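You operate a simulated robot arm through the tools that you are given. There is no shell and no other tool. Be economical: measure what you need, move in short steps, check, and stop when the job is done.

You run a simulated robot arm. Do the job below in one go: nothing can be reset, and whatever is moved stays where it is left.

## Task
Stir the milk into the mash and cover the bowl with foil.
Fine: pour all the milk from the orange mug into the mixing bowl and stand the mug back. Stir with the mixing spoon till no streaks show and stand it back in its stand. Lay the foil sheet on the rim and press it down all round. Spill no more than 8 ml a pour. Drop, tip, ram, crush, chip or break nothing, tools too; china and glass break by a fall, knock or squeeze; pinch, strike or load no finger, and keep suds out of food. Set down upright: mug, mixing spoon.

Only the result counts: the job must be done as asked and must still hold three seconds after the hand-in. Knocking over, shifting, dropping, spilling or breaking anything else fails it. Lids that push on must go on centred and level and be pressed home; caps that screw on are set level and turned clockwise until they are tight. Flat cloth is picked up by pressing the open fingertips on it (5 to 10 N) and closing them slowly along it; thin cloth reads only 2 to 8 mm in the jaws.

## Robot
A 6-joint arm with a two-finger parallel gripper, fixed in place. Base frame: the origin is at the foot of the arm, x ahead of it, y to its left, z up; the work surface is at about z = 0. Readings come in mm, degrees, newtons and seconds.
With the tool pointing down near the work surface it reaches from about 120 to 500 mm from the base axis. Its first joint turns from -72.0 to 72.0 degrees. Payload 0.65 kg.
The tool frame sits at the grasp point between the pads (the TCP): z along the fingers, y along the line on which they close. The tips reach 25 mm beyond it. Largest opening 76 mm; finger width 18, thickness 10; the body of the gripper, 36 by 78 mm, starts 45 mm behind the TCP.
Orientation is told as [roll, pitch, yaw] about the base's x, y, z axes, in that order, counted from this pose: with the fingers straight down and closing along the base's y, the tool's x points along the base's -x, its y along +y and its z along -z.

## Interface
- The arm moves only by the tool arm_command. Its argument "deltas" is text: rows parted by semicolons, each of 7 numbers parted by spaces: the shift along the tool's x, y, z in units of 40 mm (1.0 is 40 mm), then the turn, a rotation vector about the tool's x, y, z in units of 6 degrees (1.0 is 6 degrees), then the finger opening in mm, from 0 to 76. In form: dx dy dz rx ry rz gripper; .... A call has 1 to 12 rows; each row shifts and turns the commanded pose from where the row before left it, along the tool's axes as they then stand. A call with a number of a shift or a turn outside -1 to 1 is refused whole. A row lasts 0.2 s, in which the tool goes at most 50 mm and 8.6 degrees; a call with a longer step from one row to the next is refused whole, and so is a gripper value outside its range. Where a pose cannot be reached the arm comes as near as it can. A force on the tool above 90 N (or 10 N above the force at the start of the call, whichever is more), or a blocked arm, ends the call early, and 0.2 s more pass. The fingers move at their own pace (about 108 mm/s each) and stop on an object; they squeeze with about 21 N. The grip force told is the motor's: it shows also when the fingers shut on nothing. Time passes only in rows, and 0.2 s behind the last, so rows that do not move let the fingers close. The reply holds the time, the measured pose of the TCP, the force on the tool along the base axes, the opening and the grip force, in the units named above and with some noise, with the torque about the TCP (base axes, N m) and any sound that the robot's microphone picked up.
- Cameras (640 x 400 px; columns grow to the right, rows downward): "scene" is fixed at [69.9, 284.2, 406.8]; the picture's right is [-0.61, -0.79, 0.00], its down [-0.44, 0.33, -0.84] and it looks along [0.66, -0.51, -0.55] (base axes); focal length 214 px, centre (320, 200). "wrist" rides on the gripper at [58, 11, -81] in the tool frame; the picture's right is [-0.18, 0.98, 0.00], its down [-0.75, -0.14, -0.64] and it looks along [-0.63, -0.12, 0.77] (tool axes); focal length 243 px, centre (320, 200). There is no depth. A picture from a camera that has moved, and an enlarged one, comes with that camera's place and axes in the base frame and with its lens.
- grab_frame(camera): a new picture of that camera. It takes no simulated time.
- close_up(camera, box): a new picture of the part [left, top, right, bottom] of that camera's present view, enlarged. It takes no simulated time.
- close_job(): hands the job in; it is judged then, once.

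Go step by step. Nothing tells you positions but the pictures and the camera data: compare them with the known pose of the tool, close in by small moves and look again before you grip or let go. The budget is 120 turns and 84 pictures, counting those below and the enlarged ones. Unless the task says otherwise, let go and move clear before handing in, and close with one line.

The tools are called as a command line: name --argument value ..., lists and objects as JSON in quotes. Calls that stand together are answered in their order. arm_command: Moves the arm, as the interface text tells. Its arguments: {"type":"object","properties":{"deltas":{"type":"string"}},"required":["deltas"]} The other tools are called the same way: grab_frame (camera) takes a picture; close_up (camera, box) takes an enlarged picture of a part of a camera's view; close_job () hands the job in.

At the start:

```text
clock: 0.0
position: [193.2, -41.8, 398.3]
orientation: [0.1, 0.0, 0.1]
force: [0.3, 0.4, 0.0]
torque: [0.04, 0.01, 0.01]
finger_gap: 76.2
gripper_force: 0.0
```

scene: 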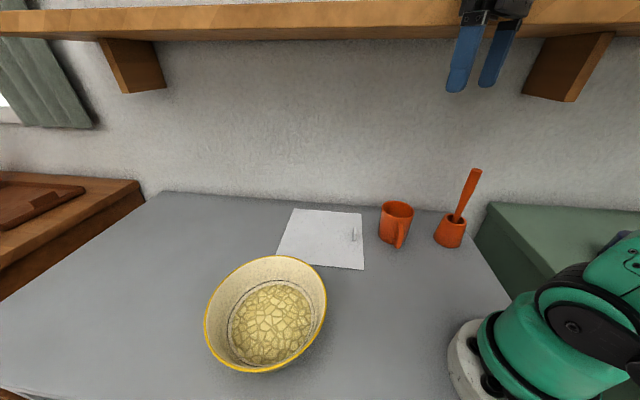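
wrist: 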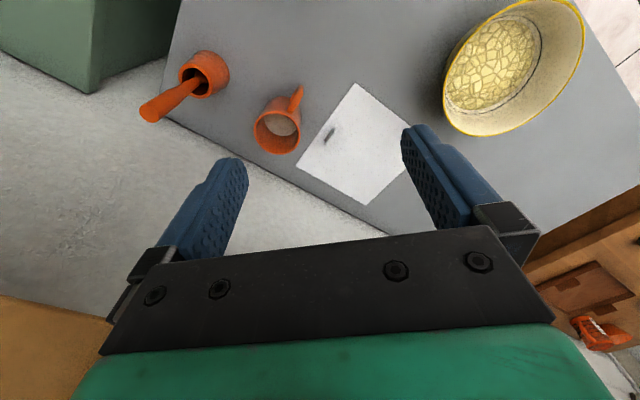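

I see the bowl near (265,238), the foil near (403,9), the mug near (278,-122) and the spoon stand near (184,-227). I'll take enlarged views before moving.

close_up --camera "scene" --box '[340, 160, 500, 260]'

close_up --camera "scene" --box '[190, 200, 390, 390]'

close_up --camera "wrist" --box '[130, 30, 430, 218]'

```text
4.00 times, centred on (420, 210) of scene
camera zoom: at [69.9, 284.2, 406.8], right [-0.61, -0.79, 0.0], down [-0.44, 0.33, -0.84], along [0.66, -0.51, -0.55], focal length 858 px, centre (-80, 160)
```

zoom: 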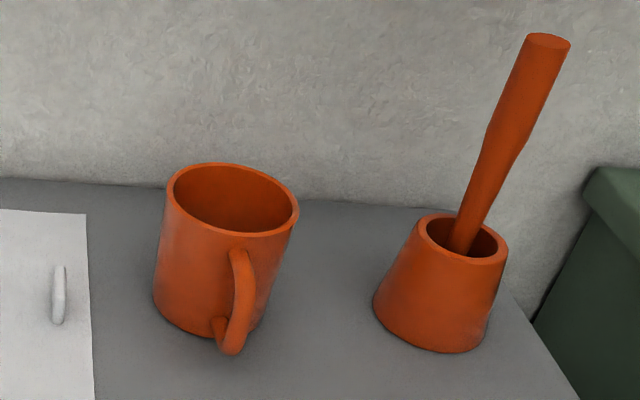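

```text
2.11 times, centred on (290, 295) of scene
camera zoom: at [69.9, 284.2, 406.8], right [-0.61, -0.79, 0.0], down [-0.44, 0.33, -0.84], along [0.66, -0.51, -0.55], focal length 452 px, centre (383, 0)
```

zoom: 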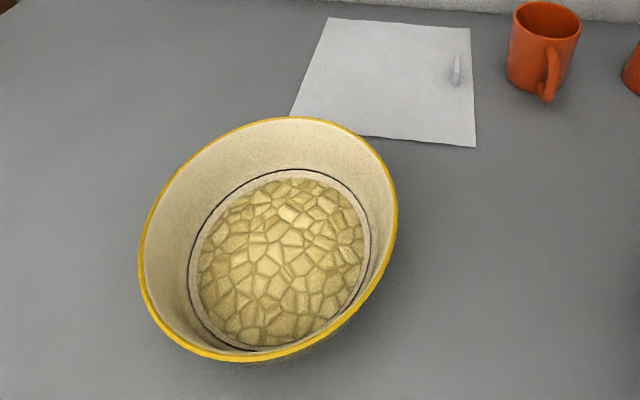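

```text
2.13 times, centred on (280, 124) of wrist
camera zoom: at [134.5, -30.8, 478.4], right [0.18, 0.98, 0.0], down [0.75, -0.14, 0.64], along [0.63, -0.12, -0.77], focal length 516 px, centre (405, 362)
```

zoom: 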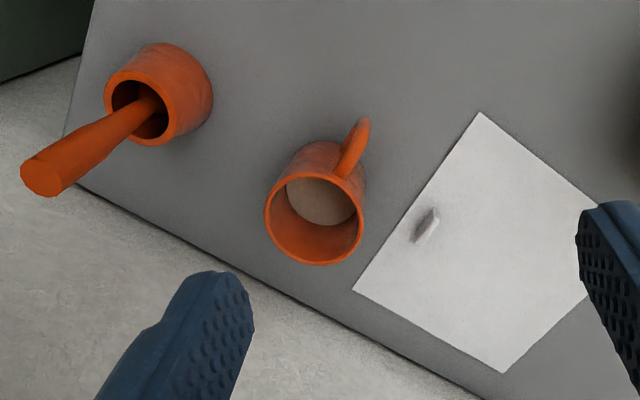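

The mug's handle points towards (-x,+y) with its outer bar near (245,-87), and the rim centre is near (295,-135,91). I'll descend above the handle and turn the fingers so they straddle it.

arm_command --deltas "-0.19 -0.158 0.8 0 0 0 76;-0.19 -0.158 0.8 0 0 0 76;-0.19 -0.158 0.8 0 0 0 76;-0.19 -0.158 0.8 0 0 0 76;-0.19 -0.158 0.8 0 0 0 76;-0.19 -0.158 0.8 0 0 0 76;-0.19 -0.158 0.8 0 0 0 76;0 0 0 0 0 0 76"

arm_command --deltas "0 0 0 0 0 0.9375 76;0 0 0 0 0 0.9375 76;0 0 0 0 0 0.9375 76;0 0 0 0 0 0.9375 76;0 0 0 0 0 0.9375 76;0 0 0 0 0 0.9375 76;0 0 0 0 0 0.9375 76;0 0 0 0 0 0.9375 76;0 0 0 0 0 0 50"

grab_frame --camera "wrist"

grab_frame --camera "scene"

```text
clock: 1.8
position: [243.9, -88.1, 172.7]
orientation: [0.0, 0.1, 0.0]
force: [0.0, -0.7, -0.2]
torque: [-0.02, 0.02, 0.01]
finger_gap: 76.3
gripper_force: 0.1
```

```text
clock: 3.8
position: [246.0, -86.5, 174.2]
orientation: [0.0, 0.0, -45.1]
force: [-0.3, 0.0, 0.4]
torque: [0.01, 0.0, 0.02]
finger_gap: 50.0
gripper_force: 0.0
```

```text
78 pictures are left
camera wrist: at [212.5, -37.0, 253.6], right [0.83, 0.56, 0.0], down [0.43, -0.63, 0.64], along [0.36, -0.53, -0.77], focal length 243 px, centre (320, 200)
```

wrist: 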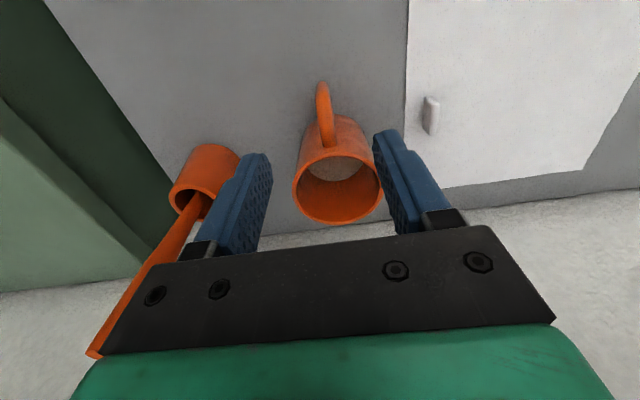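

```text
77 pictures are left
```

scene: 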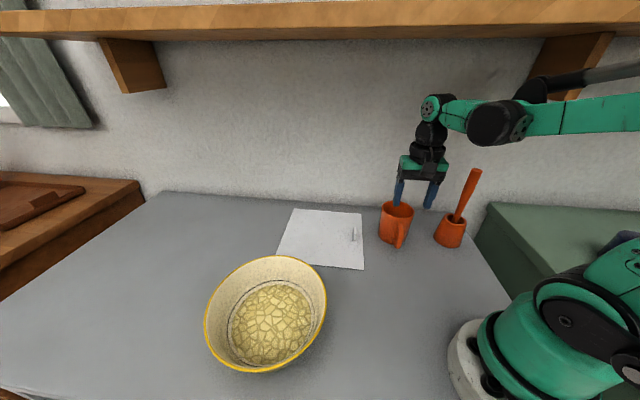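

The handle lines up within about 2 mm of the finger midline. I'll lower to z≈55 around the handle bar and look before closing.

arm_command --deltas "0 0.05 0.5 0 0 0 50;0 0 0.5 0 0 0 50;0 0 0.5 0 0 0 50;0 0 0.5 0 0 0 50;0 0 0.5 0 0 0 50;0 0 0.5 0 0 0 50;0 0 0 0 0 0 50"

grab_frame --camera "wrist"

close_up --camera "scene" --box '[340, 160, 500, 260]'

```text
clock: 5.4
position: [247.2, -84.7, 55.7]
orientation: [0.0, 0.0, -45.0]
force: [-0.4, -0.2, 0.2]
torque: [0.02, -0.03, 0.02]
finger_gap: 50.0
gripper_force: 0.0
```

```text
76 pictures are left
camera wrist: at [214.6, -35.6, 134.5], right [0.82, 0.57, 0.0], down [0.43, -0.63, 0.64], along [0.36, -0.53, -0.77], focal length 243 px, centre (320, 200)
```

wrist: 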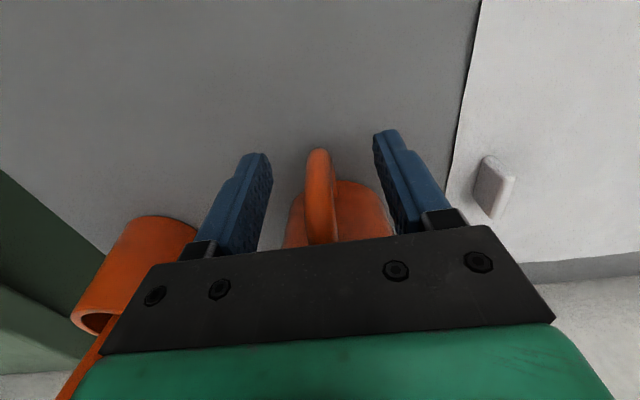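

```text
4.00 times, centred on (420, 210) of scene
camera zoom: at [69.9, 284.2, 406.8], right [-0.61, -0.79, 0.0], down [-0.44, 0.33, -0.84], along [0.66, -0.51, -0.55], focal length 858 px, centre (-80, 160)
```

zoom: 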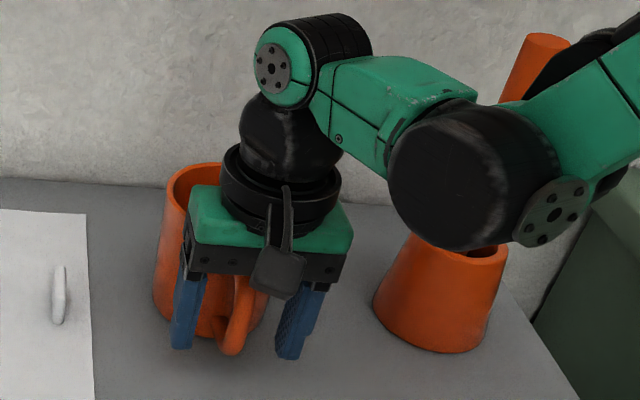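

The handle bar is centred between the fingers at TCP height. I'll move 3 mm outwards and close gently.

arm_command --deltas "0.08 0 0 0 0 0 40;0 0 0 0 0 0 30;0 0 0 0 0 0 22;0 0 0 0 0 0 16;0 0 0 0 0 0 10;0 0 0 0 0 0 4;0 0 0 0 0 0 0;0 0 0 0 0 0 0"

arm_command --deltas "0 0 -0.1 0 0 0 0;0 0 -0.2 0 0 0 0;0 0 -0.2 0 0 0 0;0 0 -0.3 0 0 0 0;0 0 0 0 0 0 0"

grab_frame --camera "scene"

```text
clock: 7.2
position: [245.5, -82.6, 56.1]
orientation: [0.0, 0.1, -44.9]
force: [-0.6, 1.4, 0.4]
torque: [0.07, 0.08, 0.04]
finger_gap: 11.6
gripper_force: 21.4
```

```text
clock: 8.4
position: [245.2, -80.9, 88.1]
orientation: [-0.1, 0.0, -45.0]
force: [0.2, -0.3, -3.3]
torque: [0.1, 0.12, -0.01]
finger_gap: 11.8
gripper_force: 20.6
```

```text
74 pictures are left
```

scene: 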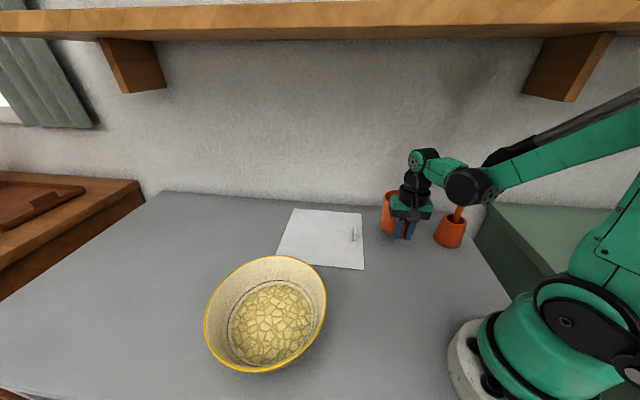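

The mug is held on the handle (3.3 N) and off the table. I'll lift it higher and carry it towards the bowl, upright.

arm_command --deltas "0 0 -0.3 0 0 0 0;0 0 -0.5 0 0 0 0;0 0 -0.5 0 0 0 0;0 0 -0.5 0 0 0 0;0 0 -0.5 0 0 0 0;0 0 -0.25 0 0 0 0;0 0 0 0 0 0 0"

arm_command --deltas "0.1 0.25 0 0 0 0 0;0.22 0.524 0 0 0 0 0;0.22 0.524 0 0 0 0 0;0.22 0.524 0 0 0 0 0;0.22 0.524 0 0 0 0 0;0.22 0.524 0 0 0 0 0;0.22 0.524 0 0 0 0 0;0.22 0.524 0 0 0 0 0;0.22 0.524 0 0 0 0 0;0.22 0.524 0 0 0 0 0;0.22 0.524 0 0 0 0 0;0.1 0.25 0 0 0 0 0"

arm_command --deltas "0 0 0 0 0 0.4 0;0 0 0 0 0 0.8 0;0 0 0 0 0 0.8 0;0 0 0 0 0 0.8 0;0 0 0 0 0 0.8 0;0 0 0 0 0 0.8 0;0 0 0 0 0 0.8 0;0 0 0 0 0 0.8 0;0 0 0 0 0 0.8 0;0 0 0 0 0 0.8 0;0 0 0 0 0 0.4 0;0 0 0 0 0 0 0"

grab_frame --camera "scene"

```text
clock: 10.0
position: [244.8, -82.0, 189.3]
orientation: [0.0, 0.1, -45.0]
force: [0.6, -0.2, -3.1]
torque: [0.09, 0.12, 0.03]
finger_gap: 11.5
gripper_force: 20.7
```

```text
clock: 12.6
position: [341.2, 146.7, 188.9]
orientation: [0.0, 0.0, -45.0]
force: [0.2, -0.3, -3.0]
torque: [0.11, 0.15, -0.04]
finger_gap: 11.7
gripper_force: 20.5
```

```text
clock: 15.2
position: [339.5, 148.3, 191.1]
orientation: [0.0, 0.0, -92.9]
force: [0.6, 0.8, -2.7]
torque: [0.15, 0.01, 0.0]
finger_gap: 11.6
gripper_force: 20.9
```

```text
73 pictures are left
```

scene: 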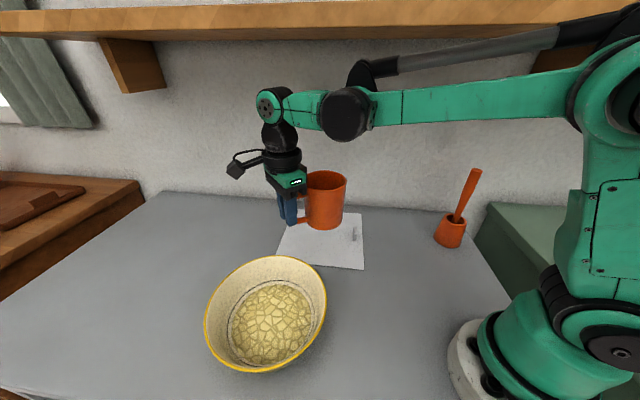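

Mug upright and stable. I'll continue rotating and carry it to the far side of the bowl so I can pour back towards the base.

arm_command --deltas "0.2 0.02 0 0 0 0 0;0.45 0.03 0 0 0 0 0;0.45 0.03 0 0 0 0 0;0.45 0.03 0 0 0 0 0;0.45 0.03 0 0 0 0 0;0.45 0.03 0 0 0 0 0;0.45 0.03 0 0 0 0 0;0.45 0.03 0 0 0 0 0;0.36 0.02 0 0 0 0 0;0.1 0 0 0 0 0 0;0 0 0 0 0 0 0"

arm_command --deltas "0 0 0 0 0 0.4 0;0 0 0 0 0 0.8 0;0 0 0 0 0 0.8 0;0 0 0 0 0 0.8 0;0 0 0 0 0 0.8 0;0 0 0 0 0 0.8 0;0 0 0 0 0 0.8 0;0 0 0 0 0 0.8 0;0 0 0 0 0 0.8 0;0 0 0 0 0 0.8 0;0 0 0 0 0 0.24 0;0 0 0 0 0 0 0"

grab_frame --camera "scene"

grab_frame --camera "wrist"

```text
clock: 17.6
position: [357.8, 301.2, 187.4]
orientation: [0.0, 0.1, -92.9]
force: [-0.3, 1.0, -2.7]
torque: [0.16, -0.06, 0.04]
finger_gap: 11.9
gripper_force: 21.1
```

```text
clock: 20.2
position: [390.5, 253.0, 189.8]
orientation: [-0.2, 0.0, -139.5]
force: [1.8, -0.1, -2.6]
torque: [0.1, -0.13, -0.01]
finger_gap: 11.6
gripper_force: 21.5
out of reach, approached as far as the arm can: row 9, 10, 11
```

```text
72 pictures are left
```

scene: 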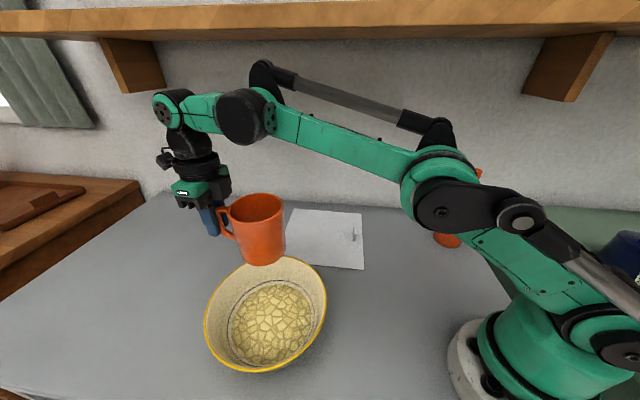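

```text
71 pictures are left
camera wrist: at [442.5, 282.2, 268.8], right [0.5, -0.87, 0.0], down [-0.66, -0.38, 0.64], along [-0.56, -0.32, -0.77], focal length 243 px, centre (320, 200)
```

wrist: 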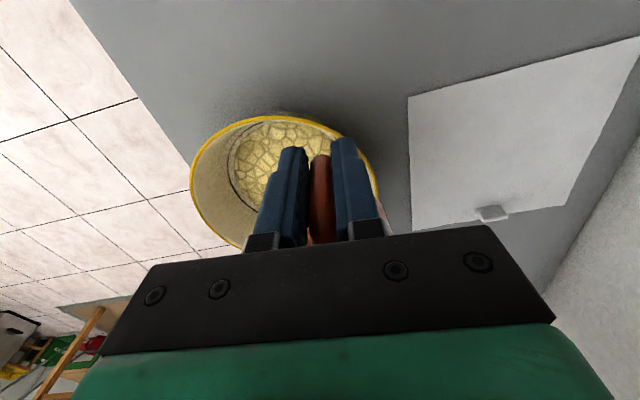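

The wrist's turn limit pulled the arm aside at the last degrees. I'll back the yaw off to about -125° so the commanded place is reachable again.

arm_command --deltas "0 0 0 0 0 -0.4 0;0 0 0 0 0 -0.5 0;0 0 0 0 0 -0.6 0;0 0 0 0 0 -0.6 0;0 0 0 0 0 -0.4 0;0 0 0 0 0 0 0"

grab_frame --camera "wrist"

```text
clock: 21.6
position: [391.4, 252.9, 188.6]
orientation: [0.0, 0.0, -124.9]
force: [-0.3, 0.6, -2.3]
torque: [0.14, -0.1, 0.02]
finger_gap: 11.7
gripper_force: 21.2
```

```text
70 pictures are left
camera wrist: at [433.8, 294.7, 267.7], right [0.7, -0.71, 0.0], down [-0.55, -0.54, 0.64], along [-0.46, -0.45, -0.77], focal length 243 px, centre (320, 200)
```

wrist: 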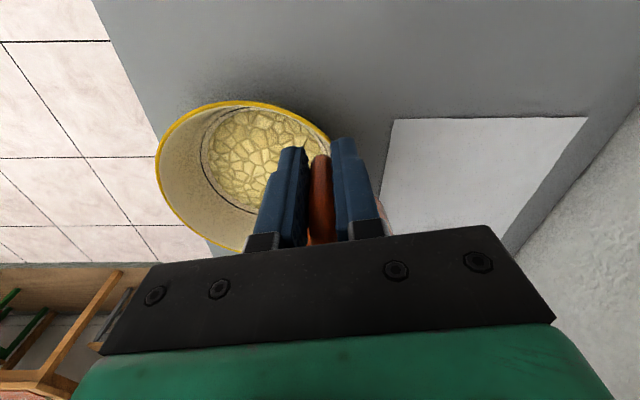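

The bowl centre refines to about (279,233), rim z≈78, radius≈96. I'll shift so the mug lip is over the bowl centre, then tilt 40° first (no flow expected before ~50°).

arm_command --deltas "0.06 -0.16 0 0 0 0 0;0.138 -0.365 0 0 0 0 0;0.138 -0.365 0 0 0 0 0;0.138 -0.365 0 0 0 0 0;0.138 -0.365 0 0 0 0 0;0.138 -0.365 0 0 0 0 0;0 0 0 0 0 0 0"

arm_command --deltas "0 0 0 0 0.3 0 0;0 0 0 0 0.7 0 0;0 0 0 0 0.9 0 0;0 0 0 0 0.9 0 0;0 0 0 0 0.7 0 0;0 0 0 0 0.4 0 0;0 0 0 0 0 0 0"

grab_frame --camera "scene"

grab_frame --camera "wrist"

```text
clock: 23.2
position: [346.8, 317.6, 187.4]
orientation: [0.0, 0.0, -125.0]
force: [1.2, -0.2, -2.6]
torque: [0.14, -0.12, -0.01]
finger_gap: 11.7
gripper_force: 20.8
out of reach, approached as far as the arm can: row 6
```

```text
clock: 24.8
position: [345.7, 318.4, 187.7]
orientation: [0.0, 23.4, -125.0]
force: [-0.8, -0.4, -2.7]
torque: [0.12, -0.12, 0.02]
finger_gap: 12.0
gripper_force: 21.2
```

```text
69 pictures are left
```

scene: 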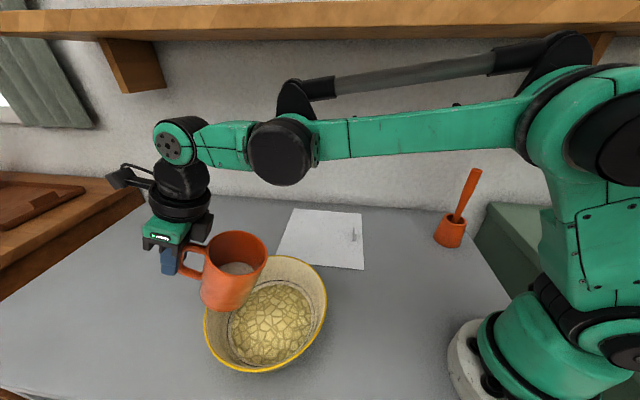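

```text
68 pictures are left
camera wrist: at [367.8, 328.7, 284.3], right [0.71, -0.7, -0.07], down [-0.66, -0.69, 0.29], along [-0.26, -0.16, -0.95], focal length 243 px, centre (320, 200)
```

wrist: 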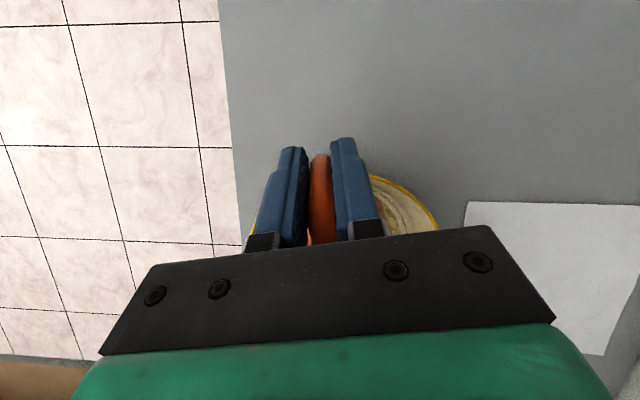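

Tilted 23°, milk well below the lip, lip above the bowl centre. I'll tilt on to about 41°, then start the slow lip-centred pour.

arm_command --deltas "0 0 0 0 0.5 0 0;0 0 0 0 0.9 0 0;0 0 0 0 0.9 0 0;0 0 0 0 0.6 0 0;0 0 0 0 0 0 0"

close_up --camera "scene" --box '[130, 180, 350, 390]'

```text
clock: 26.0
position: [344.7, 316.6, 188.1]
orientation: [0.0, 40.8, -124.9]
force: [0.4, -0.4, -2.8]
torque: [0.07, -0.05, -0.03]
finger_gap: 11.5
gripper_force: 20.8
```

```text
1.90 times, centred on (240, 285) of scene
camera zoom: at [69.9, 284.2, 406.8], right [-0.61, -0.79, 0.0], down [-0.44, 0.33, -0.84], along [0.66, -0.51, -0.55], focal length 408 px, centre (472, 38)
```

zoom: 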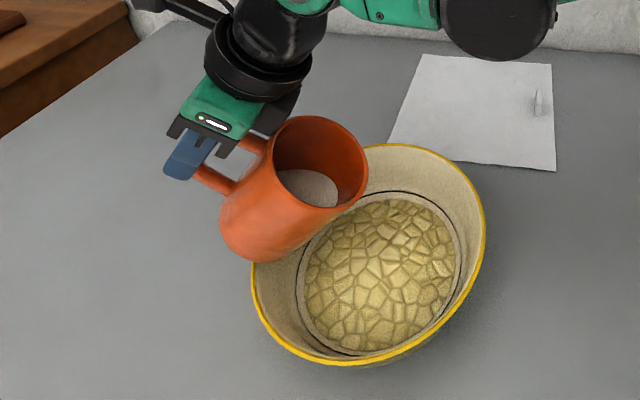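

The milk is almost at the lip and the lip is inside the bowl. Now slow lip-pivot pouring.

arm_command --deltas "0.034 0 -0.116 0 0.4 0 0;0.034 0 -0.116 0 0.4 0 0;0.034 0 -0.116 0 0.4 0 0;0.034 0 -0.116 0 0.4 0 0;0.034 0 -0.116 0 0.4 0 0;0.034 0 -0.116 0 0.4 0 0"

close_up --camera "scene" --box '[130, 180, 350, 390]'

```text
clock: 27.4
position: [338.7, 304.3, 213.7]
orientation: [-0.1, 55.1, -125.0]
force: [-0.1, 0.1, -2.6]
torque: [0.03, -0.06, 0.01]
finger_gap: 11.5
gripper_force: 20.6
```

```text
1.90 times, centred on (240, 285) of scene
camera zoom: at [69.9, 284.2, 406.8], right [-0.61, -0.79, 0.0], down [-0.44, 0.33, -0.84], along [0.66, -0.51, -0.55], focal length 408 px, centre (472, 38)
```

zoom: 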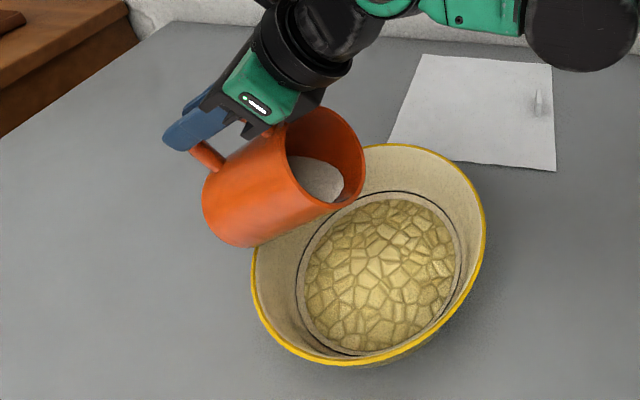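

The milk is just at the lip; the lip is steady over the bowl. Continuing the slow tilt.

arm_command --deltas "0.034 0 -0.116 0 0.4 0 0;0.034 0 -0.116 0 0.4 0 0;0 0 0 0 0 0 0;0.034 0 -0.116 0 0.4 0 0;0 0 0 0 0 0 0;0.034 0 -0.116 0 0.4 0 0;0 0 0 0 0 0 0"

close_up --camera "scene" --box '[130, 180, 350, 390]'

```text
clock: 29.0
position: [330.1, 294.9, 227.3]
orientation: [0.0, 64.7, -125.0]
force: [0.0, -0.2, -2.2]
torque: [0.05, -0.02, -0.01]
finger_gap: 11.8
gripper_force: 20.6
```

```text
1.90 times, centred on (240, 285) of scene
camera zoom: at [69.9, 284.2, 406.8], right [-0.61, -0.79, 0.0], down [-0.44, 0.33, -0.84], along [0.66, -0.51, -0.55], focal length 408 px, centre (472, 38)
```

zoom: 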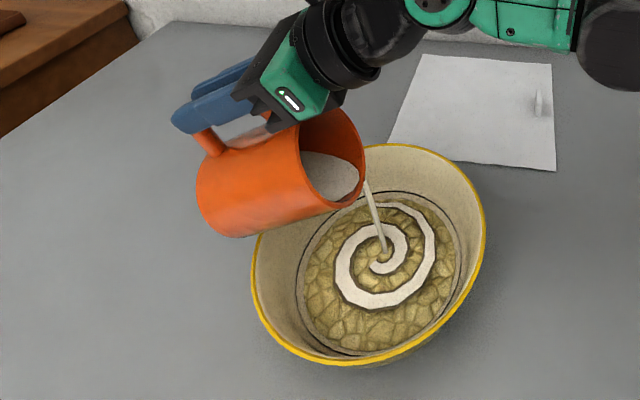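

Milk is streaming into the middle of the mash. Continue the same way.

arm_command --deltas "0.034 0 -0.116 0 0.4 0 0;0 0 0 0 0 0 0;0.034 0 -0.116 0 0.4 0 0;0 0 0 0 0 0 0;0.034 0 -0.116 0 0.4 0 0;0 0 0 0 0 0 0;0.034 0 -0.116 0 0.4 0 0;0 0 0 0 0 0 0;0.034 0 -0.116 0 0.4 0 0;0 0 0 0 0 0 0"

close_up --camera "scene" --box '[130, 180, 350, 390]'

```text
clock: 31.2
position: [319.8, 279.1, 241.8]
orientation: [-0.2, 76.8, -125.1]
force: [-0.9, -0.1, -2.4]
torque: [-0.01, 0.0, 0.01]
finger_gap: 11.5
gripper_force: 20.6
```

```text
1.90 times, centred on (240, 285) of scene
camera zoom: at [69.9, 284.2, 406.8], right [-0.61, -0.79, 0.0], down [-0.44, 0.33, -0.84], along [0.66, -0.51, -0.55], focal length 408 px, centre (472, 38)
```

zoom: 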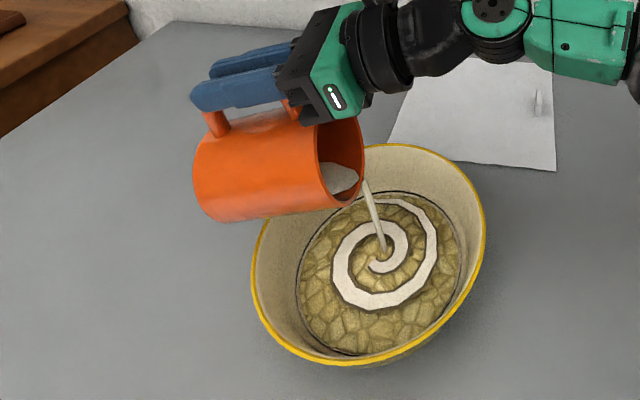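

Still pouring cleanly. I'll tilt on past 100° and let it drain.

arm_command --deltas "0.034 0 -0.116 0 0.4 0 0;0 0 0 0 0 0 0;0.034 0 -0.116 0 0.4 0 0;0 0 0 0 0 0 0;0.034 0 -0.116 0 0.4 0 0;0 0 0 0 0 0 0;0.034 0 -0.116 0 0.4 0 0;0 0 0 0 0 0 0;0.034 0 -0.116 0 0.4 0 0;0 0 0 0 0 0 0;0.034 0 -0.116 0 0.4 0 0;0 0 0 0 0 0 0"

arm_command --deltas "0.034 0 -0.116 0 0.4 0 0;0.034 0 -0.116 0 0.4 0 0;0.034 0 -0.116 0 0.4 0 0;0.034 0 -0.116 0 0.4 0 0;0.034 0 -0.116 0 0.4 0 0;0.034 0 -0.116 0 0.4 0 0;0 0 0 0 0 0 0;0 0 0 0 0 0 0;0 0 0 0 0 0 0"

close_up --camera "scene" --box '[130, 180, 350, 390]'

```text
clock: 33.8
position: [304.9, 256.2, 255.6]
orientation: [179.5, 88.8, 54.6]
force: [-0.1, 0.0, -1.9]
torque: [-0.02, 0.0, -0.01]
finger_gap: 11.6
gripper_force: 21.0
```

```text
clock: 35.8
position: [288.9, 234.3, 258.4]
orientation: [179.9, 74.5, 55.0]
force: [-0.1, 0.2, -1.3]
torque: [-0.07, 0.03, 0.01]
finger_gap: 11.5
gripper_force: 20.4
```

```text
1.90 times, centred on (240, 285) of scene
camera zoom: at [69.9, 284.2, 406.8], right [-0.61, -0.79, 0.0], down [-0.44, 0.33, -0.84], along [0.66, -0.51, -0.55], focal length 408 px, centre (472, 38)
```

zoom: 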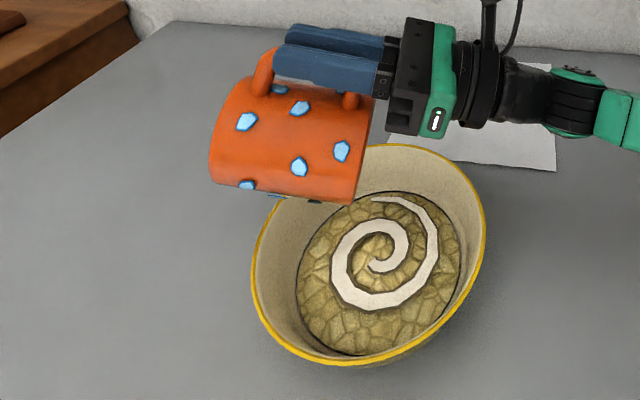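

The stream has stopped and blue spots have appeared on the mug. I'll dwell a little at a slightly steeper tilt to be sure it's empty, and look closely.

arm_command --deltas "0.034 0 -0.116 0 0.4 0 0;0.034 0 -0.116 0 0.4 0 0;0.034 0 -0.116 0 0.4 0 0;0.034 0 -0.116 0 0.4 0 0;0 0 0 0 0 0 0;0 0 0 0 0 0 0;0 0 0 0 0 0 0;0 0 0 0 0 0 0;0 0 0 0 0 0 0;0 0 0 0 0 0 0"

close_up --camera "scene" --box '[180, 180, 340, 280]'

```text
clock: 38.0
position: [279.9, 219.8, 268.2]
orientation: [180.0, 64.8, 54.9]
force: [0.2, 0.2, -2.4]
torque: [-0.07, 0.07, 0.02]
finger_gap: 11.8
gripper_force: 20.9
out of reach, approached as far as the arm can: row 4
```

```text
4.00 times, centred on (260, 230) of scene
camera zoom: at [69.9, 284.2, 406.8], right [-0.61, -0.79, 0.0], down [-0.44, 0.33, -0.84], along [0.66, -0.51, -0.55], focal length 858 px, centre (560, 80)
```

zoom: 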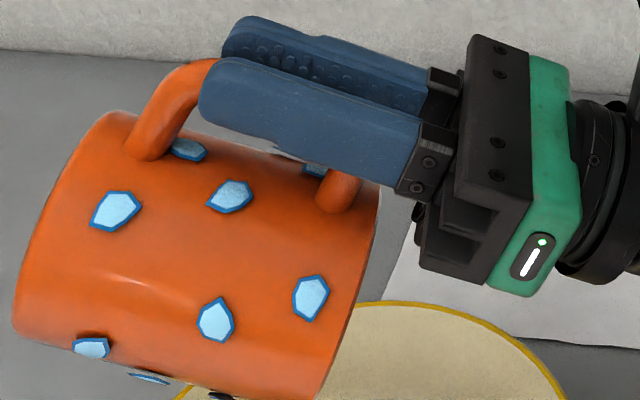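

The mug is empty at 115° of tilt. I'll turn it back upright along the same path.

arm_command --deltas "-0.053 0 0.141 0 -0.5 0 0;-0.1065 0 0.2826 0 -1 0 0;-0.1065 0 0.2826 0 -1 0 0;-0.1065 0 0.2826 0 -1 0 0;-0.1065 0 0.2826 0 -1 0 0;-0.1065 0 0.2826 0 -1 0 0;-0.1065 0 0.2826 0 -1 0 0;-0.1065 0 0.2826 0 -1 0 0;-0.1065 0 0.2826 0 -1 0 0;-0.1065 0 0.2826 0 -1 0 0;-0.1065 0 0.2826 0 -1 0 0;-0.1065 0 0.2826 0 -1 0 0"

arm_command --deltas "0 0 0 0 0 0 0"

close_up --camera "scene" --box '[130, 180, 350, 390]'

```text
clock: 40.6
position: [348.4, 316.7, 207.3]
orientation: [0.0, 46.2, -125.0]
force: [-0.9, 0.2, -3.1]
torque: [0.06, -0.01, -0.01]
finger_gap: 11.3
gripper_force: 20.9
```

```text
clock: 41.0
position: [347.4, 314.7, 207.5]
orientation: [0.0, 46.1, -125.0]
force: [0.0, 0.0, -1.5]
torque: [0.06, -0.06, -0.02]
finger_gap: 11.6
gripper_force: 20.6
```

```text
1.90 times, centred on (240, 285) of scene
camera zoom: at [69.9, 284.2, 406.8], right [-0.61, -0.79, 0.0], down [-0.44, 0.33, -0.84], along [0.66, -0.51, -0.55], focal length 408 px, centre (472, 38)
```

zoom: 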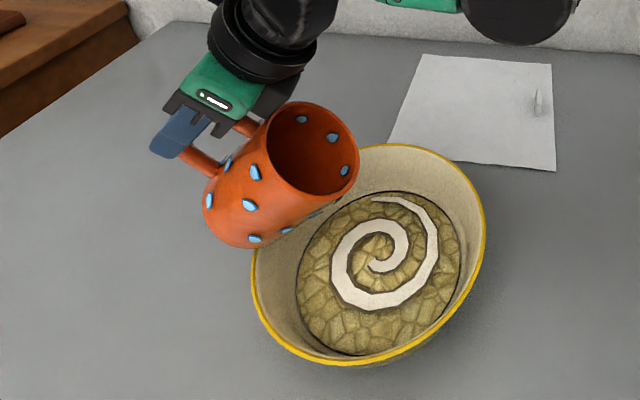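

Empty and no drips outside. Tilting fully upright, then carrying it back.

arm_command --deltas "0 0 0 0 -0.5 0 0;0 0 0 0 -0.9 0 0;0 0 0 0 -0.9 0 0;0 0 0 0 -0.9 0 0;0 0 0 0 -0.9 0 0;0 0 0 0 -0.9 0 0;0 0 0 0 -0.9 0 0;0 0 0 0 -0.9 0 0;0 0 0 0 -0.88 0 0;0 0 0 0 0 0 0"

arm_command --deltas "-0.18 0.1 0 0 0 0 0;-0.363 0.201 0 0 0 0 0;-0.363 0.201 0 0 0 0 0;-0.363 0.201 0 0 0 0 0;-0.363 0.201 0 0 0 0 0;-0.363 0.201 0 0 0 0 0;-0.363 0.201 0 0 0 0 0;-0.363 0.201 0 0 0 0 0;-0.363 0.201 0 0 0 0 0;-0.363 0.201 0 0 0 0 0;-0.18 0.1 0 0 0 0 0;0 0 0 0 0 0 0"

arm_command --deltas "0 0 0 0 0 -0.5 0;0 0 0 0 0 -1 0;0 0 0 0 0 -1 0;0 0 0 0 0 -1 0;0 0 0 0 0 -1 0;0 0 0 0 0 -1 0;0 0 0 0 0 -1 0;0 0 0 0 0 -1 0;0 0 0 0 0 -1 0;0 0 0 0 0 -1 0;0 0 0 0 0 -1 0;0 0 0 0 0 -1 0"

arm_command --deltas "0 0 0 0 0 -1 0;0 0 0 0 0 -0.83 0;0 0 0 0 0 0 0"

```text
clock: 43.2
position: [342.9, 311.6, 203.8]
orientation: [0.0, 0.2, -125.1]
force: [-0.5, -0.6, -1.3]
torque: [0.13, -0.09, 0.03]
finger_gap: 11.4
gripper_force: 21.0
out of reach, approached as far as the arm can: row 9
```

```text
clock: 45.8
position: [325.0, 146.2, 204.9]
orientation: [0.0, 0.1, -125.0]
force: [-0.4, -0.2, -2.3]
torque: [0.12, -0.06, -0.01]
finger_gap: 11.7
gripper_force: 21.2
```

```text
clock: 48.4
position: [325.9, 146.7, 203.9]
orientation: [0.0, -0.1, -55.9]
force: [0.1, -0.2, -1.2]
torque: [0.1, 0.08, 0.0]
finger_gap: 11.5
gripper_force: 21.3
```

```text
clock: 49.2
position: [324.4, 147.9, 203.6]
orientation: [0.1, 0.0, -45.0]
force: [-0.1, 1.3, -2.3]
torque: [0.07, 0.12, -0.02]
finger_gap: 11.7
gripper_force: 21.1
```

Now back over the mug's original place.

arm_command --deltas "-0.121 -0.249 0 0 0 0 0;-0.242 -0.497 0 0 0 0 0;-0.242 -0.497 0 0 0 0 0;-0.242 -0.497 0 0 0 0 0;-0.242 -0.497 0 0 0 0 0;-0.242 -0.497 0 0 0 0 0;-0.242 -0.497 0 0 0 0 0;-0.242 -0.497 0 0 0 0 0;-0.242 -0.497 0 0 0 0 0;-0.242 -0.497 0 0 0 0 0;-0.242 -0.497 0 0 0 0 0;-0.121 -0.249 0 0 0 0 0"

arm_command --deltas "0 0 0.3 0 0 0 0;0 0 0.6 0 0 0 0;0 0 0.6 0 0 0 0;0 0 0.6 0 0 0 0;0 0 0.5 0 0 0 0;0 0 0.3 0 0 0 0;0 0 0.1 0 0 0 0;0 0 0 0 0 0 0"

close_up --camera "scene" --box '[340, 160, 500, 260]'

```text
clock: 51.8
position: [244.4, -82.1, 204.7]
orientation: [0.0, 0.1, -45.0]
force: [0.6, -0.1, -2.1]
torque: [0.08, 0.07, -0.01]
finger_gap: 11.5
gripper_force: 21.1
```

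```text
clock: 53.6
position: [243.7, -83.0, 84.3]
orientation: [0.1, 0.0, -45.0]
force: [-0.4, 0.4, -1.5]
torque: [0.12, 0.1, -0.01]
finger_gap: 11.4
gripper_force: 21.0
```

```text
4.00 times, centred on (420, 210) of scene
camera zoom: at [69.9, 284.2, 406.8], right [-0.61, -0.79, 0.0], down [-0.44, 0.33, -0.84], along [0.66, -0.51, -0.55], focal length 858 px, centre (-80, 160)
```

zoom: 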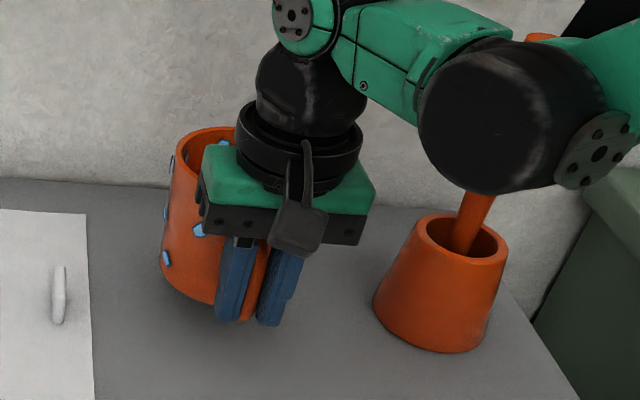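

The mug hangs level above its place. Lowering slowly to contact.

arm_command --deltas "0 0 0.2 0 0 0 0;0 0 0.2 0 0 0 0;0 0 0.12 0 0 0 0;0 0 0.06 0 0 0 0;0 0 0.03 0 0 0 0;0 0 0 0 0 0 0"

arm_command --deltas "0 0 0.025 0 0 0 0;0 0 0.025 0 0 0 0;0 0 0 0 0 0 0"

```text
clock: 55.0
position: [246.2, -82.8, 59.6]
orientation: [0.2, -0.1, -45.0]
force: [0.8, 0.0, -2.0]
torque: [0.09, 0.1, 0.05]
finger_gap: 11.5
gripper_force: 20.9
```

```text
clock: 55.8
position: [246.3, -83.9, 57.6]
orientation: [0.1, 0.0, -45.1]
force: [-0.1, 0.6, -2.3]
torque: [0.08, 0.07, 0.0]
finger_gap: 11.8
gripper_force: 20.9
```

arm_command --deltas "0 0 0.02 0 0 0 0;0 0 0 0 0 0 0"

arm_command --deltas "0 0 0.02 0 0 0 0;0 0 0 0 0 0 0"

```text
clock: 56.4
position: [246.4, -83.6, 55.8]
orientation: [0.2, 0.0, -44.9]
force: [0.2, -0.6, -1.5]
torque: [0.09, 0.08, 0.02]
finger_gap: 11.7
gripper_force: 21.2
```

```text
clock: 57.0
position: [246.7, -84.4, 55.0]
orientation: [0.1, 0.0, -45.0]
force: [-1.7, 2.0, 6.0]
torque: [-0.43, -0.38, -0.02]
finger_gap: 11.4
gripper_force: 20.5
```

The mug is touching the table (6 N up). I'll ease off half a millimetre and open slowly.

arm_command --deltas "0 0 -0.012 0 0 0 0;0 0 0 0 0 0 0"

arm_command --deltas "0 0 0 0 0 0 13;0 0 0 0 0 0 16;0 0 0 0 0 0 22;0 0 0 0 0 0 30;0 0 0 0 0 0 40;0 0 0 0 0 0 50;0 0 0 0 0 0 50"

grab_frame --camera "wrist"

```text
clock: 57.6
position: [246.2, -83.5, 56.2]
orientation: [0.2, 0.1, -45.1]
force: [0.1, 0.4, -2.5]
torque: [0.06, 0.08, -0.01]
finger_gap: 11.7
gripper_force: 21.4
```

```text
clock: 59.2
position: [247.3, -81.6, 56.7]
orientation: [0.2, 0.1, -45.1]
force: [-0.4, 0.5, 0.5]
torque: [0.02, 0.02, 0.01]
finger_gap: 50.2
gripper_force: 0.1
```

```text
59 pictures are left
camera wrist: at [213.1, -34.6, 135.5], right [0.83, 0.56, 0.0], down [0.43, -0.63, 0.64], along [0.36, -0.53, -0.77], focal length 243 px, centre (320, 200)
```

wrist: 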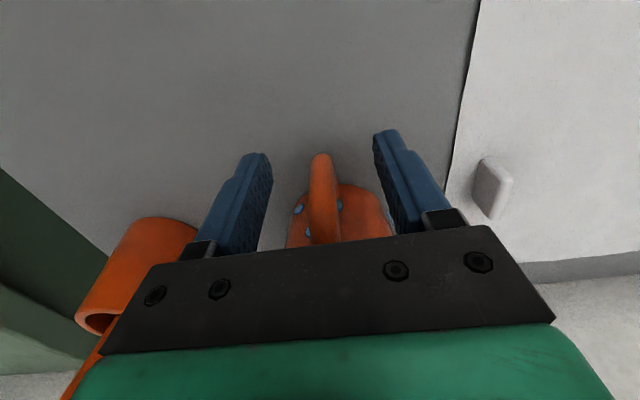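

The mug stands free. Rising clear, then looking for the spoon.

arm_command --deltas "0 0 -0.3 0 0 0 50;0 0 -0.8 0 0 0 50;0 0 -0.8 0 0 0 50;0 0 -0.8 0 0 0 50;0 0 -0.8 0 0 0 60;0 0 -0.8 0 0 0 60;0 0 -0.8 0 0 0 60;0 0 -0.3 0 0 0 60;0 0 0 0 0 0 60"

grab_frame --camera "scene"

grab_frame --camera "wrist"

```text
clock: 61.2
position: [245.3, -82.8, 253.7]
orientation: [0.2, 0.1, -45.0]
force: [-0.6, -0.4, 0.7]
torque: [0.04, 0.0, 0.03]
finger_gap: 60.0
gripper_force: 0.1
```

```text
58 pictures are left
```

scene: 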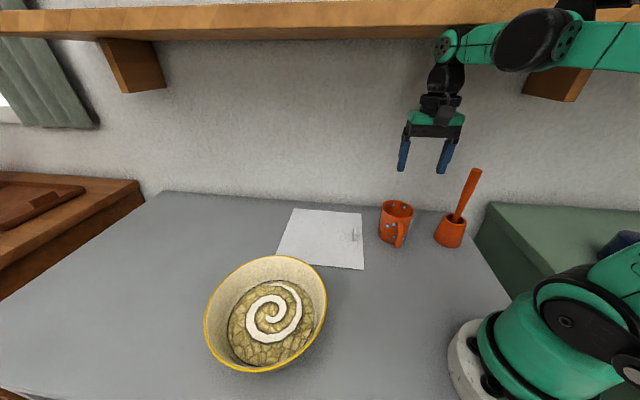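

```text
57 pictures are left
camera wrist: at [212.8, -34.7, 332.9], right [0.83, 0.56, 0.0], down [0.43, -0.63, 0.64], along [0.36, -0.53, -0.77], focal length 243 px, centre (320, 200)
```

wrist: 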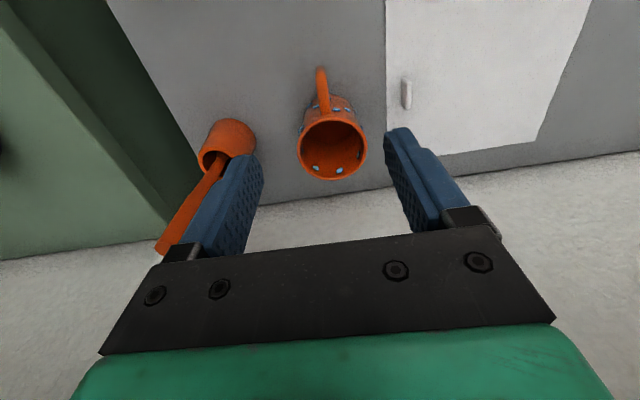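

The spoon top is near (197,-237,205). I'll move above it and look.

arm_command --deltas "0 0 -0.35 0 0 0 60;-0.117 -0.223 -0.3 0 0 0 60;-0.234 -0.446 0 0 0 0 60;-0.234 -0.446 0 0 0 0 60;-0.234 -0.446 0 0 0 0 60;-0.234 -0.446 0 0 0 0 60;-0.234 -0.446 0 0 0 0 60;-0.234 -0.446 0 0 0 0 60;-0.234 -0.446 0 0 0 0 60;-0.117 -0.223 0 0 0 0 60;0 0 0 0 0 0 60"

grab_frame --camera "wrist"

grab_frame --camera "scene"

```text
clock: 61.7
position: [249.1, -85.6, 252.8]
orientation: [0.0, 0.0, -44.7]
force: [1.0, -0.6, 0.6]
torque: [0.01, -0.05, 0.0]
finger_gap: 60.0
gripper_force: 0.0
stopped in row 2: the arm was blocked; the commanded pose is now the measured one
```

```text
56 pictures are left
camera wrist: at [215.8, -36.5, 332.2], right [0.82, 0.57, 0.0], down [0.43, -0.63, 0.64], along [0.37, -0.53, -0.76], focal length 243 px, centre (320, 200)
```

wrist: 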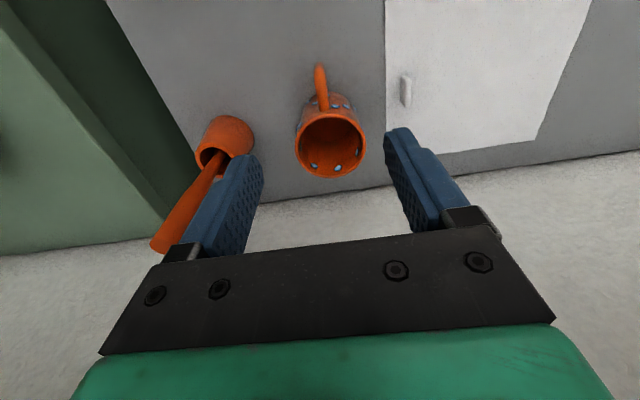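

```text
55 pictures are left
```

scene: 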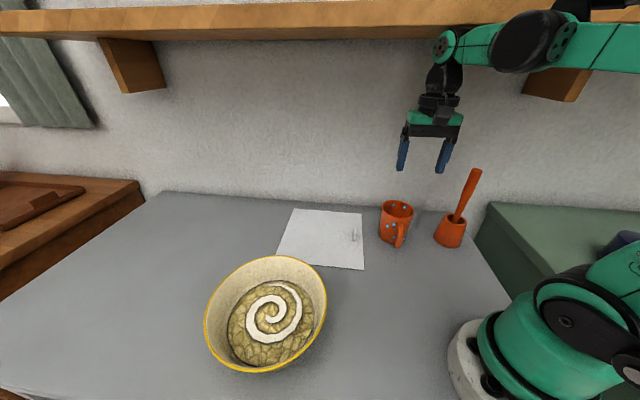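

The arm was blocked going up: the shelf overhangs that area at roughly z 435. I'll stay low and grip the spoon with the tool tilted 45° outward from the base side instead.

arm_command --deltas "0 0 0.3 0 0 0 60;0.2 0 0.4 0 0 0 60;0.3 0 0.3 0 0 0 60;0 0 0 0 0 0 60"

arm_command --deltas "0 0 0 0 -0.5 0 60;0 0 0 0 -1 0 60;0 0 0 0 -1 0 60;0 0 0 0 -1 0 60;0 0 0 0 -1 0 60;0 0 0 0 -1 0 60;0 0 0 0 -1 0 60;0 0 0 0 -1 0 60;0 0 0 0 0 0 60"

grab_frame --camera "wrist"

grab_frame --camera "scene"

```text
clock: 62.7
position: [234.4, -72.5, 214.7]
orientation: [0.1, -0.1, -44.7]
force: [0.4, -0.2, 0.2]
torque: [0.02, 0.03, -0.02]
finger_gap: 59.8
gripper_force: 0.1
```

```text
clock: 64.7
position: [235.1, -71.2, 213.9]
orientation: [0.1, -45.2, -44.8]
force: [0.1, -0.5, -1.0]
torque: [0.0, 0.01, 0.01]
finger_gap: 59.6
gripper_force: 0.1
```

```text
54 pictures are left
camera wrist: at [173.1, 5.5, 227.9], right [0.78, 0.61, 0.13], down [-0.05, -0.15, 0.99], along [0.62, -0.78, -0.09], focal length 243 px, centre (320, 200)
```

wrist: 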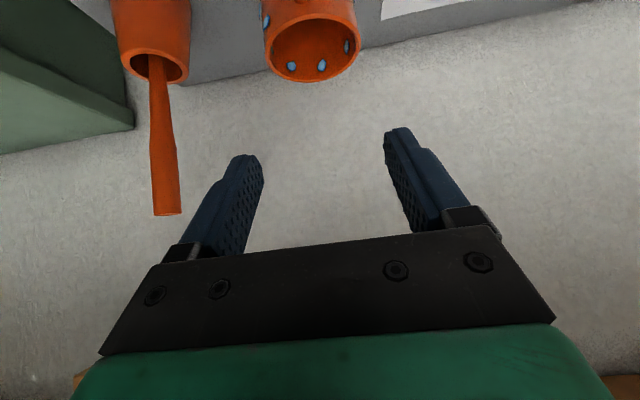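

```text
53 pictures are left
```

scene: 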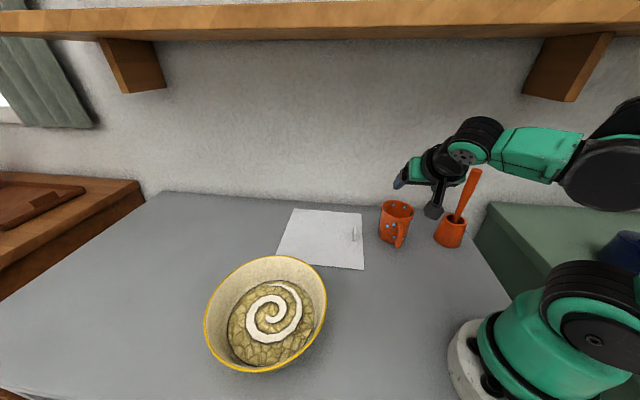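

From this view the spoon top is at (200,-237,204) and the stand rim at (199,-224,77). I'll move to a pre-grasp 70 mm short of the handle at z≈150.

arm_command --deltas "0.05 -0.19 0.08 0 0 0 60;0.089 -0.39 0.162 0 0 0 60;0.089 -0.39 0.162 0 0 0 60;0.089 -0.39 0.162 0 0 0 60;0.089 -0.39 0.162 0 0 0 60;0.089 -0.39 0.162 0 0 0 60;0.089 -0.39 0.162 0 0 0 60;0.089 -0.39 0.162 0 0 0 60;0.089 -0.39 0.162 0 0 0 60;0.045 -0.19 0.08 0 0 0 60;0 0 0 0 0 0 60"

grab_frame --camera "wrist"

grab_frame --camera "scene"

```text
clock: 67.1
position: [172.2, -189.6, 146.4]
orientation: [0.2, -45.1, -44.8]
force: [-0.7, -0.9, 0.7]
torque: [0.0, -0.06, 0.0]
finger_gap: 60.0
gripper_force: 0.0
out of reach, approached as far as the arm can: row 2, 3, 4, 5
```

```text
52 pictures are left
camera wrist: at [110.1, -112.4, 160.5], right [0.78, 0.61, 0.13], down [-0.05, -0.15, 0.99], along [0.62, -0.78, -0.09], focal length 243 px, centre (320, 200)
```

wrist: 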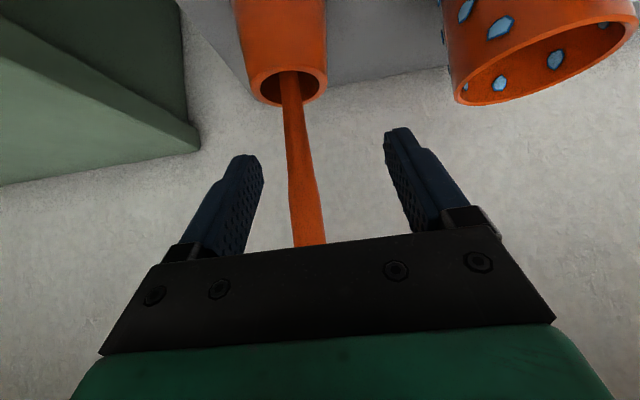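

```text
51 pictures are left
```

scene: 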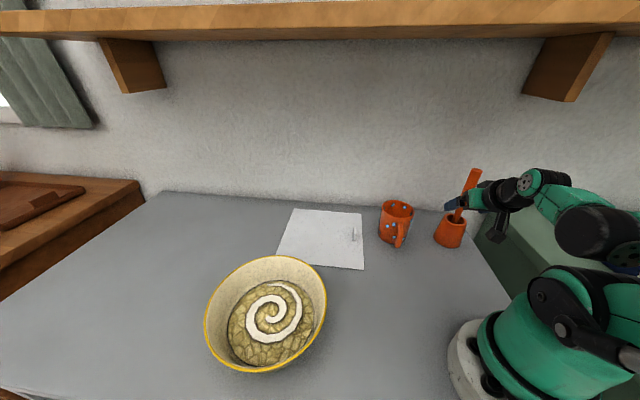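

The spoon sits about 16 mm to the side and 42 mm ahead of the TCP. I'll shift sideways, advance, and look before closing.

arm_command --deltas "0 -0.2 0 0 0 0 60;0 -0.21 0 0 0 0 60;-0.16 0 0.13 0 0 0 60;-0.2 0 0.17 0 0 0 60;-0.2 0 0.17 0 0 0 60;-0.16 0 0.13 0 0 0 60;0 0 0 0 0 0 60"

grab_frame --camera "wrist"

close_up --camera "scene" --box '[380, 140, 540, 260]'

```text
clock: 68.7
position: [185.1, -226.5, 150.5]
orientation: [0.1, -45.1, -44.8]
force: [-0.7, 0.8, 0.5]
torque: [0.0, 0.01, 0.01]
finger_gap: 59.9
gripper_force: 0.1
```

```text
50 pictures are left
camera wrist: at [123.9, -149.2, 164.8], right [0.78, 0.61, 0.13], down [-0.05, -0.15, 0.99], along [0.62, -0.78, -0.09], focal length 243 px, centre (320, 200)
```

wrist: 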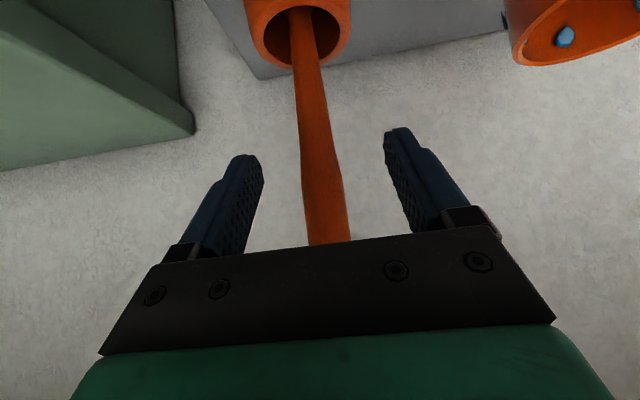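

```text
3.33 times, centred on (460, 200) of scene
camera zoom: at [69.9, 284.2, 406.8], right [-0.61, -0.79, 0.0], down [-0.44, 0.33, -0.84], along [0.66, -0.51, -0.55], focal length 715 px, centre (-147, 200)
```

zoom: 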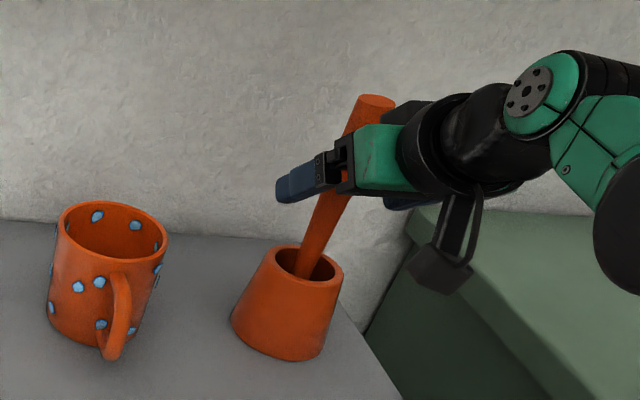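

The handle lies between the fingers at about TCP depth. Closing slowly.

arm_command --deltas "0 0 0 0 0 0 50;0 0 0 0 0 0 40;0 0 0 0 0 0 32;0 0 0 0 0 0 26;0 0 0 0 0 0 20;0 0 0 0 0 0 14;0 0 0 0 0 0 8;0 0 0 0 0 0 2;0 0 0 0 0 0 0"

grab_frame --camera "wrist"

```text
clock: 70.7
position: [186.5, -226.7, 150.6]
orientation: [0.0, -45.1, -44.9]
force: [-0.3, -0.3, -0.3]
torque: [-0.02, 0.02, -0.03]
finger_gap: 20.4
gripper_force: 20.9
```

```text
48 pictures are left
camera wrist: at [123.8, -149.1, 164.8], right [0.78, 0.61, 0.13], down [-0.05, -0.15, 0.99], along [0.62, -0.78, -0.09], focal length 243 px, centre (320, 200)
```

wrist: 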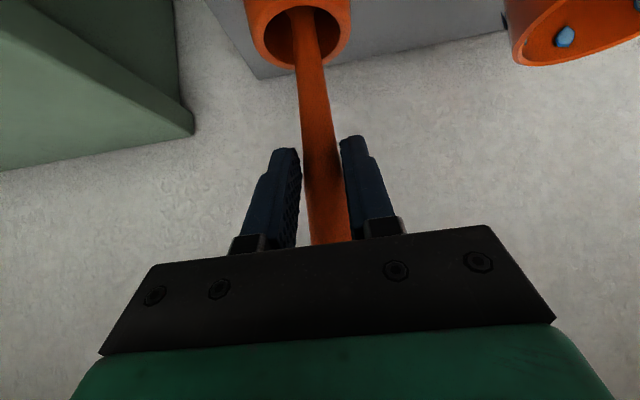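

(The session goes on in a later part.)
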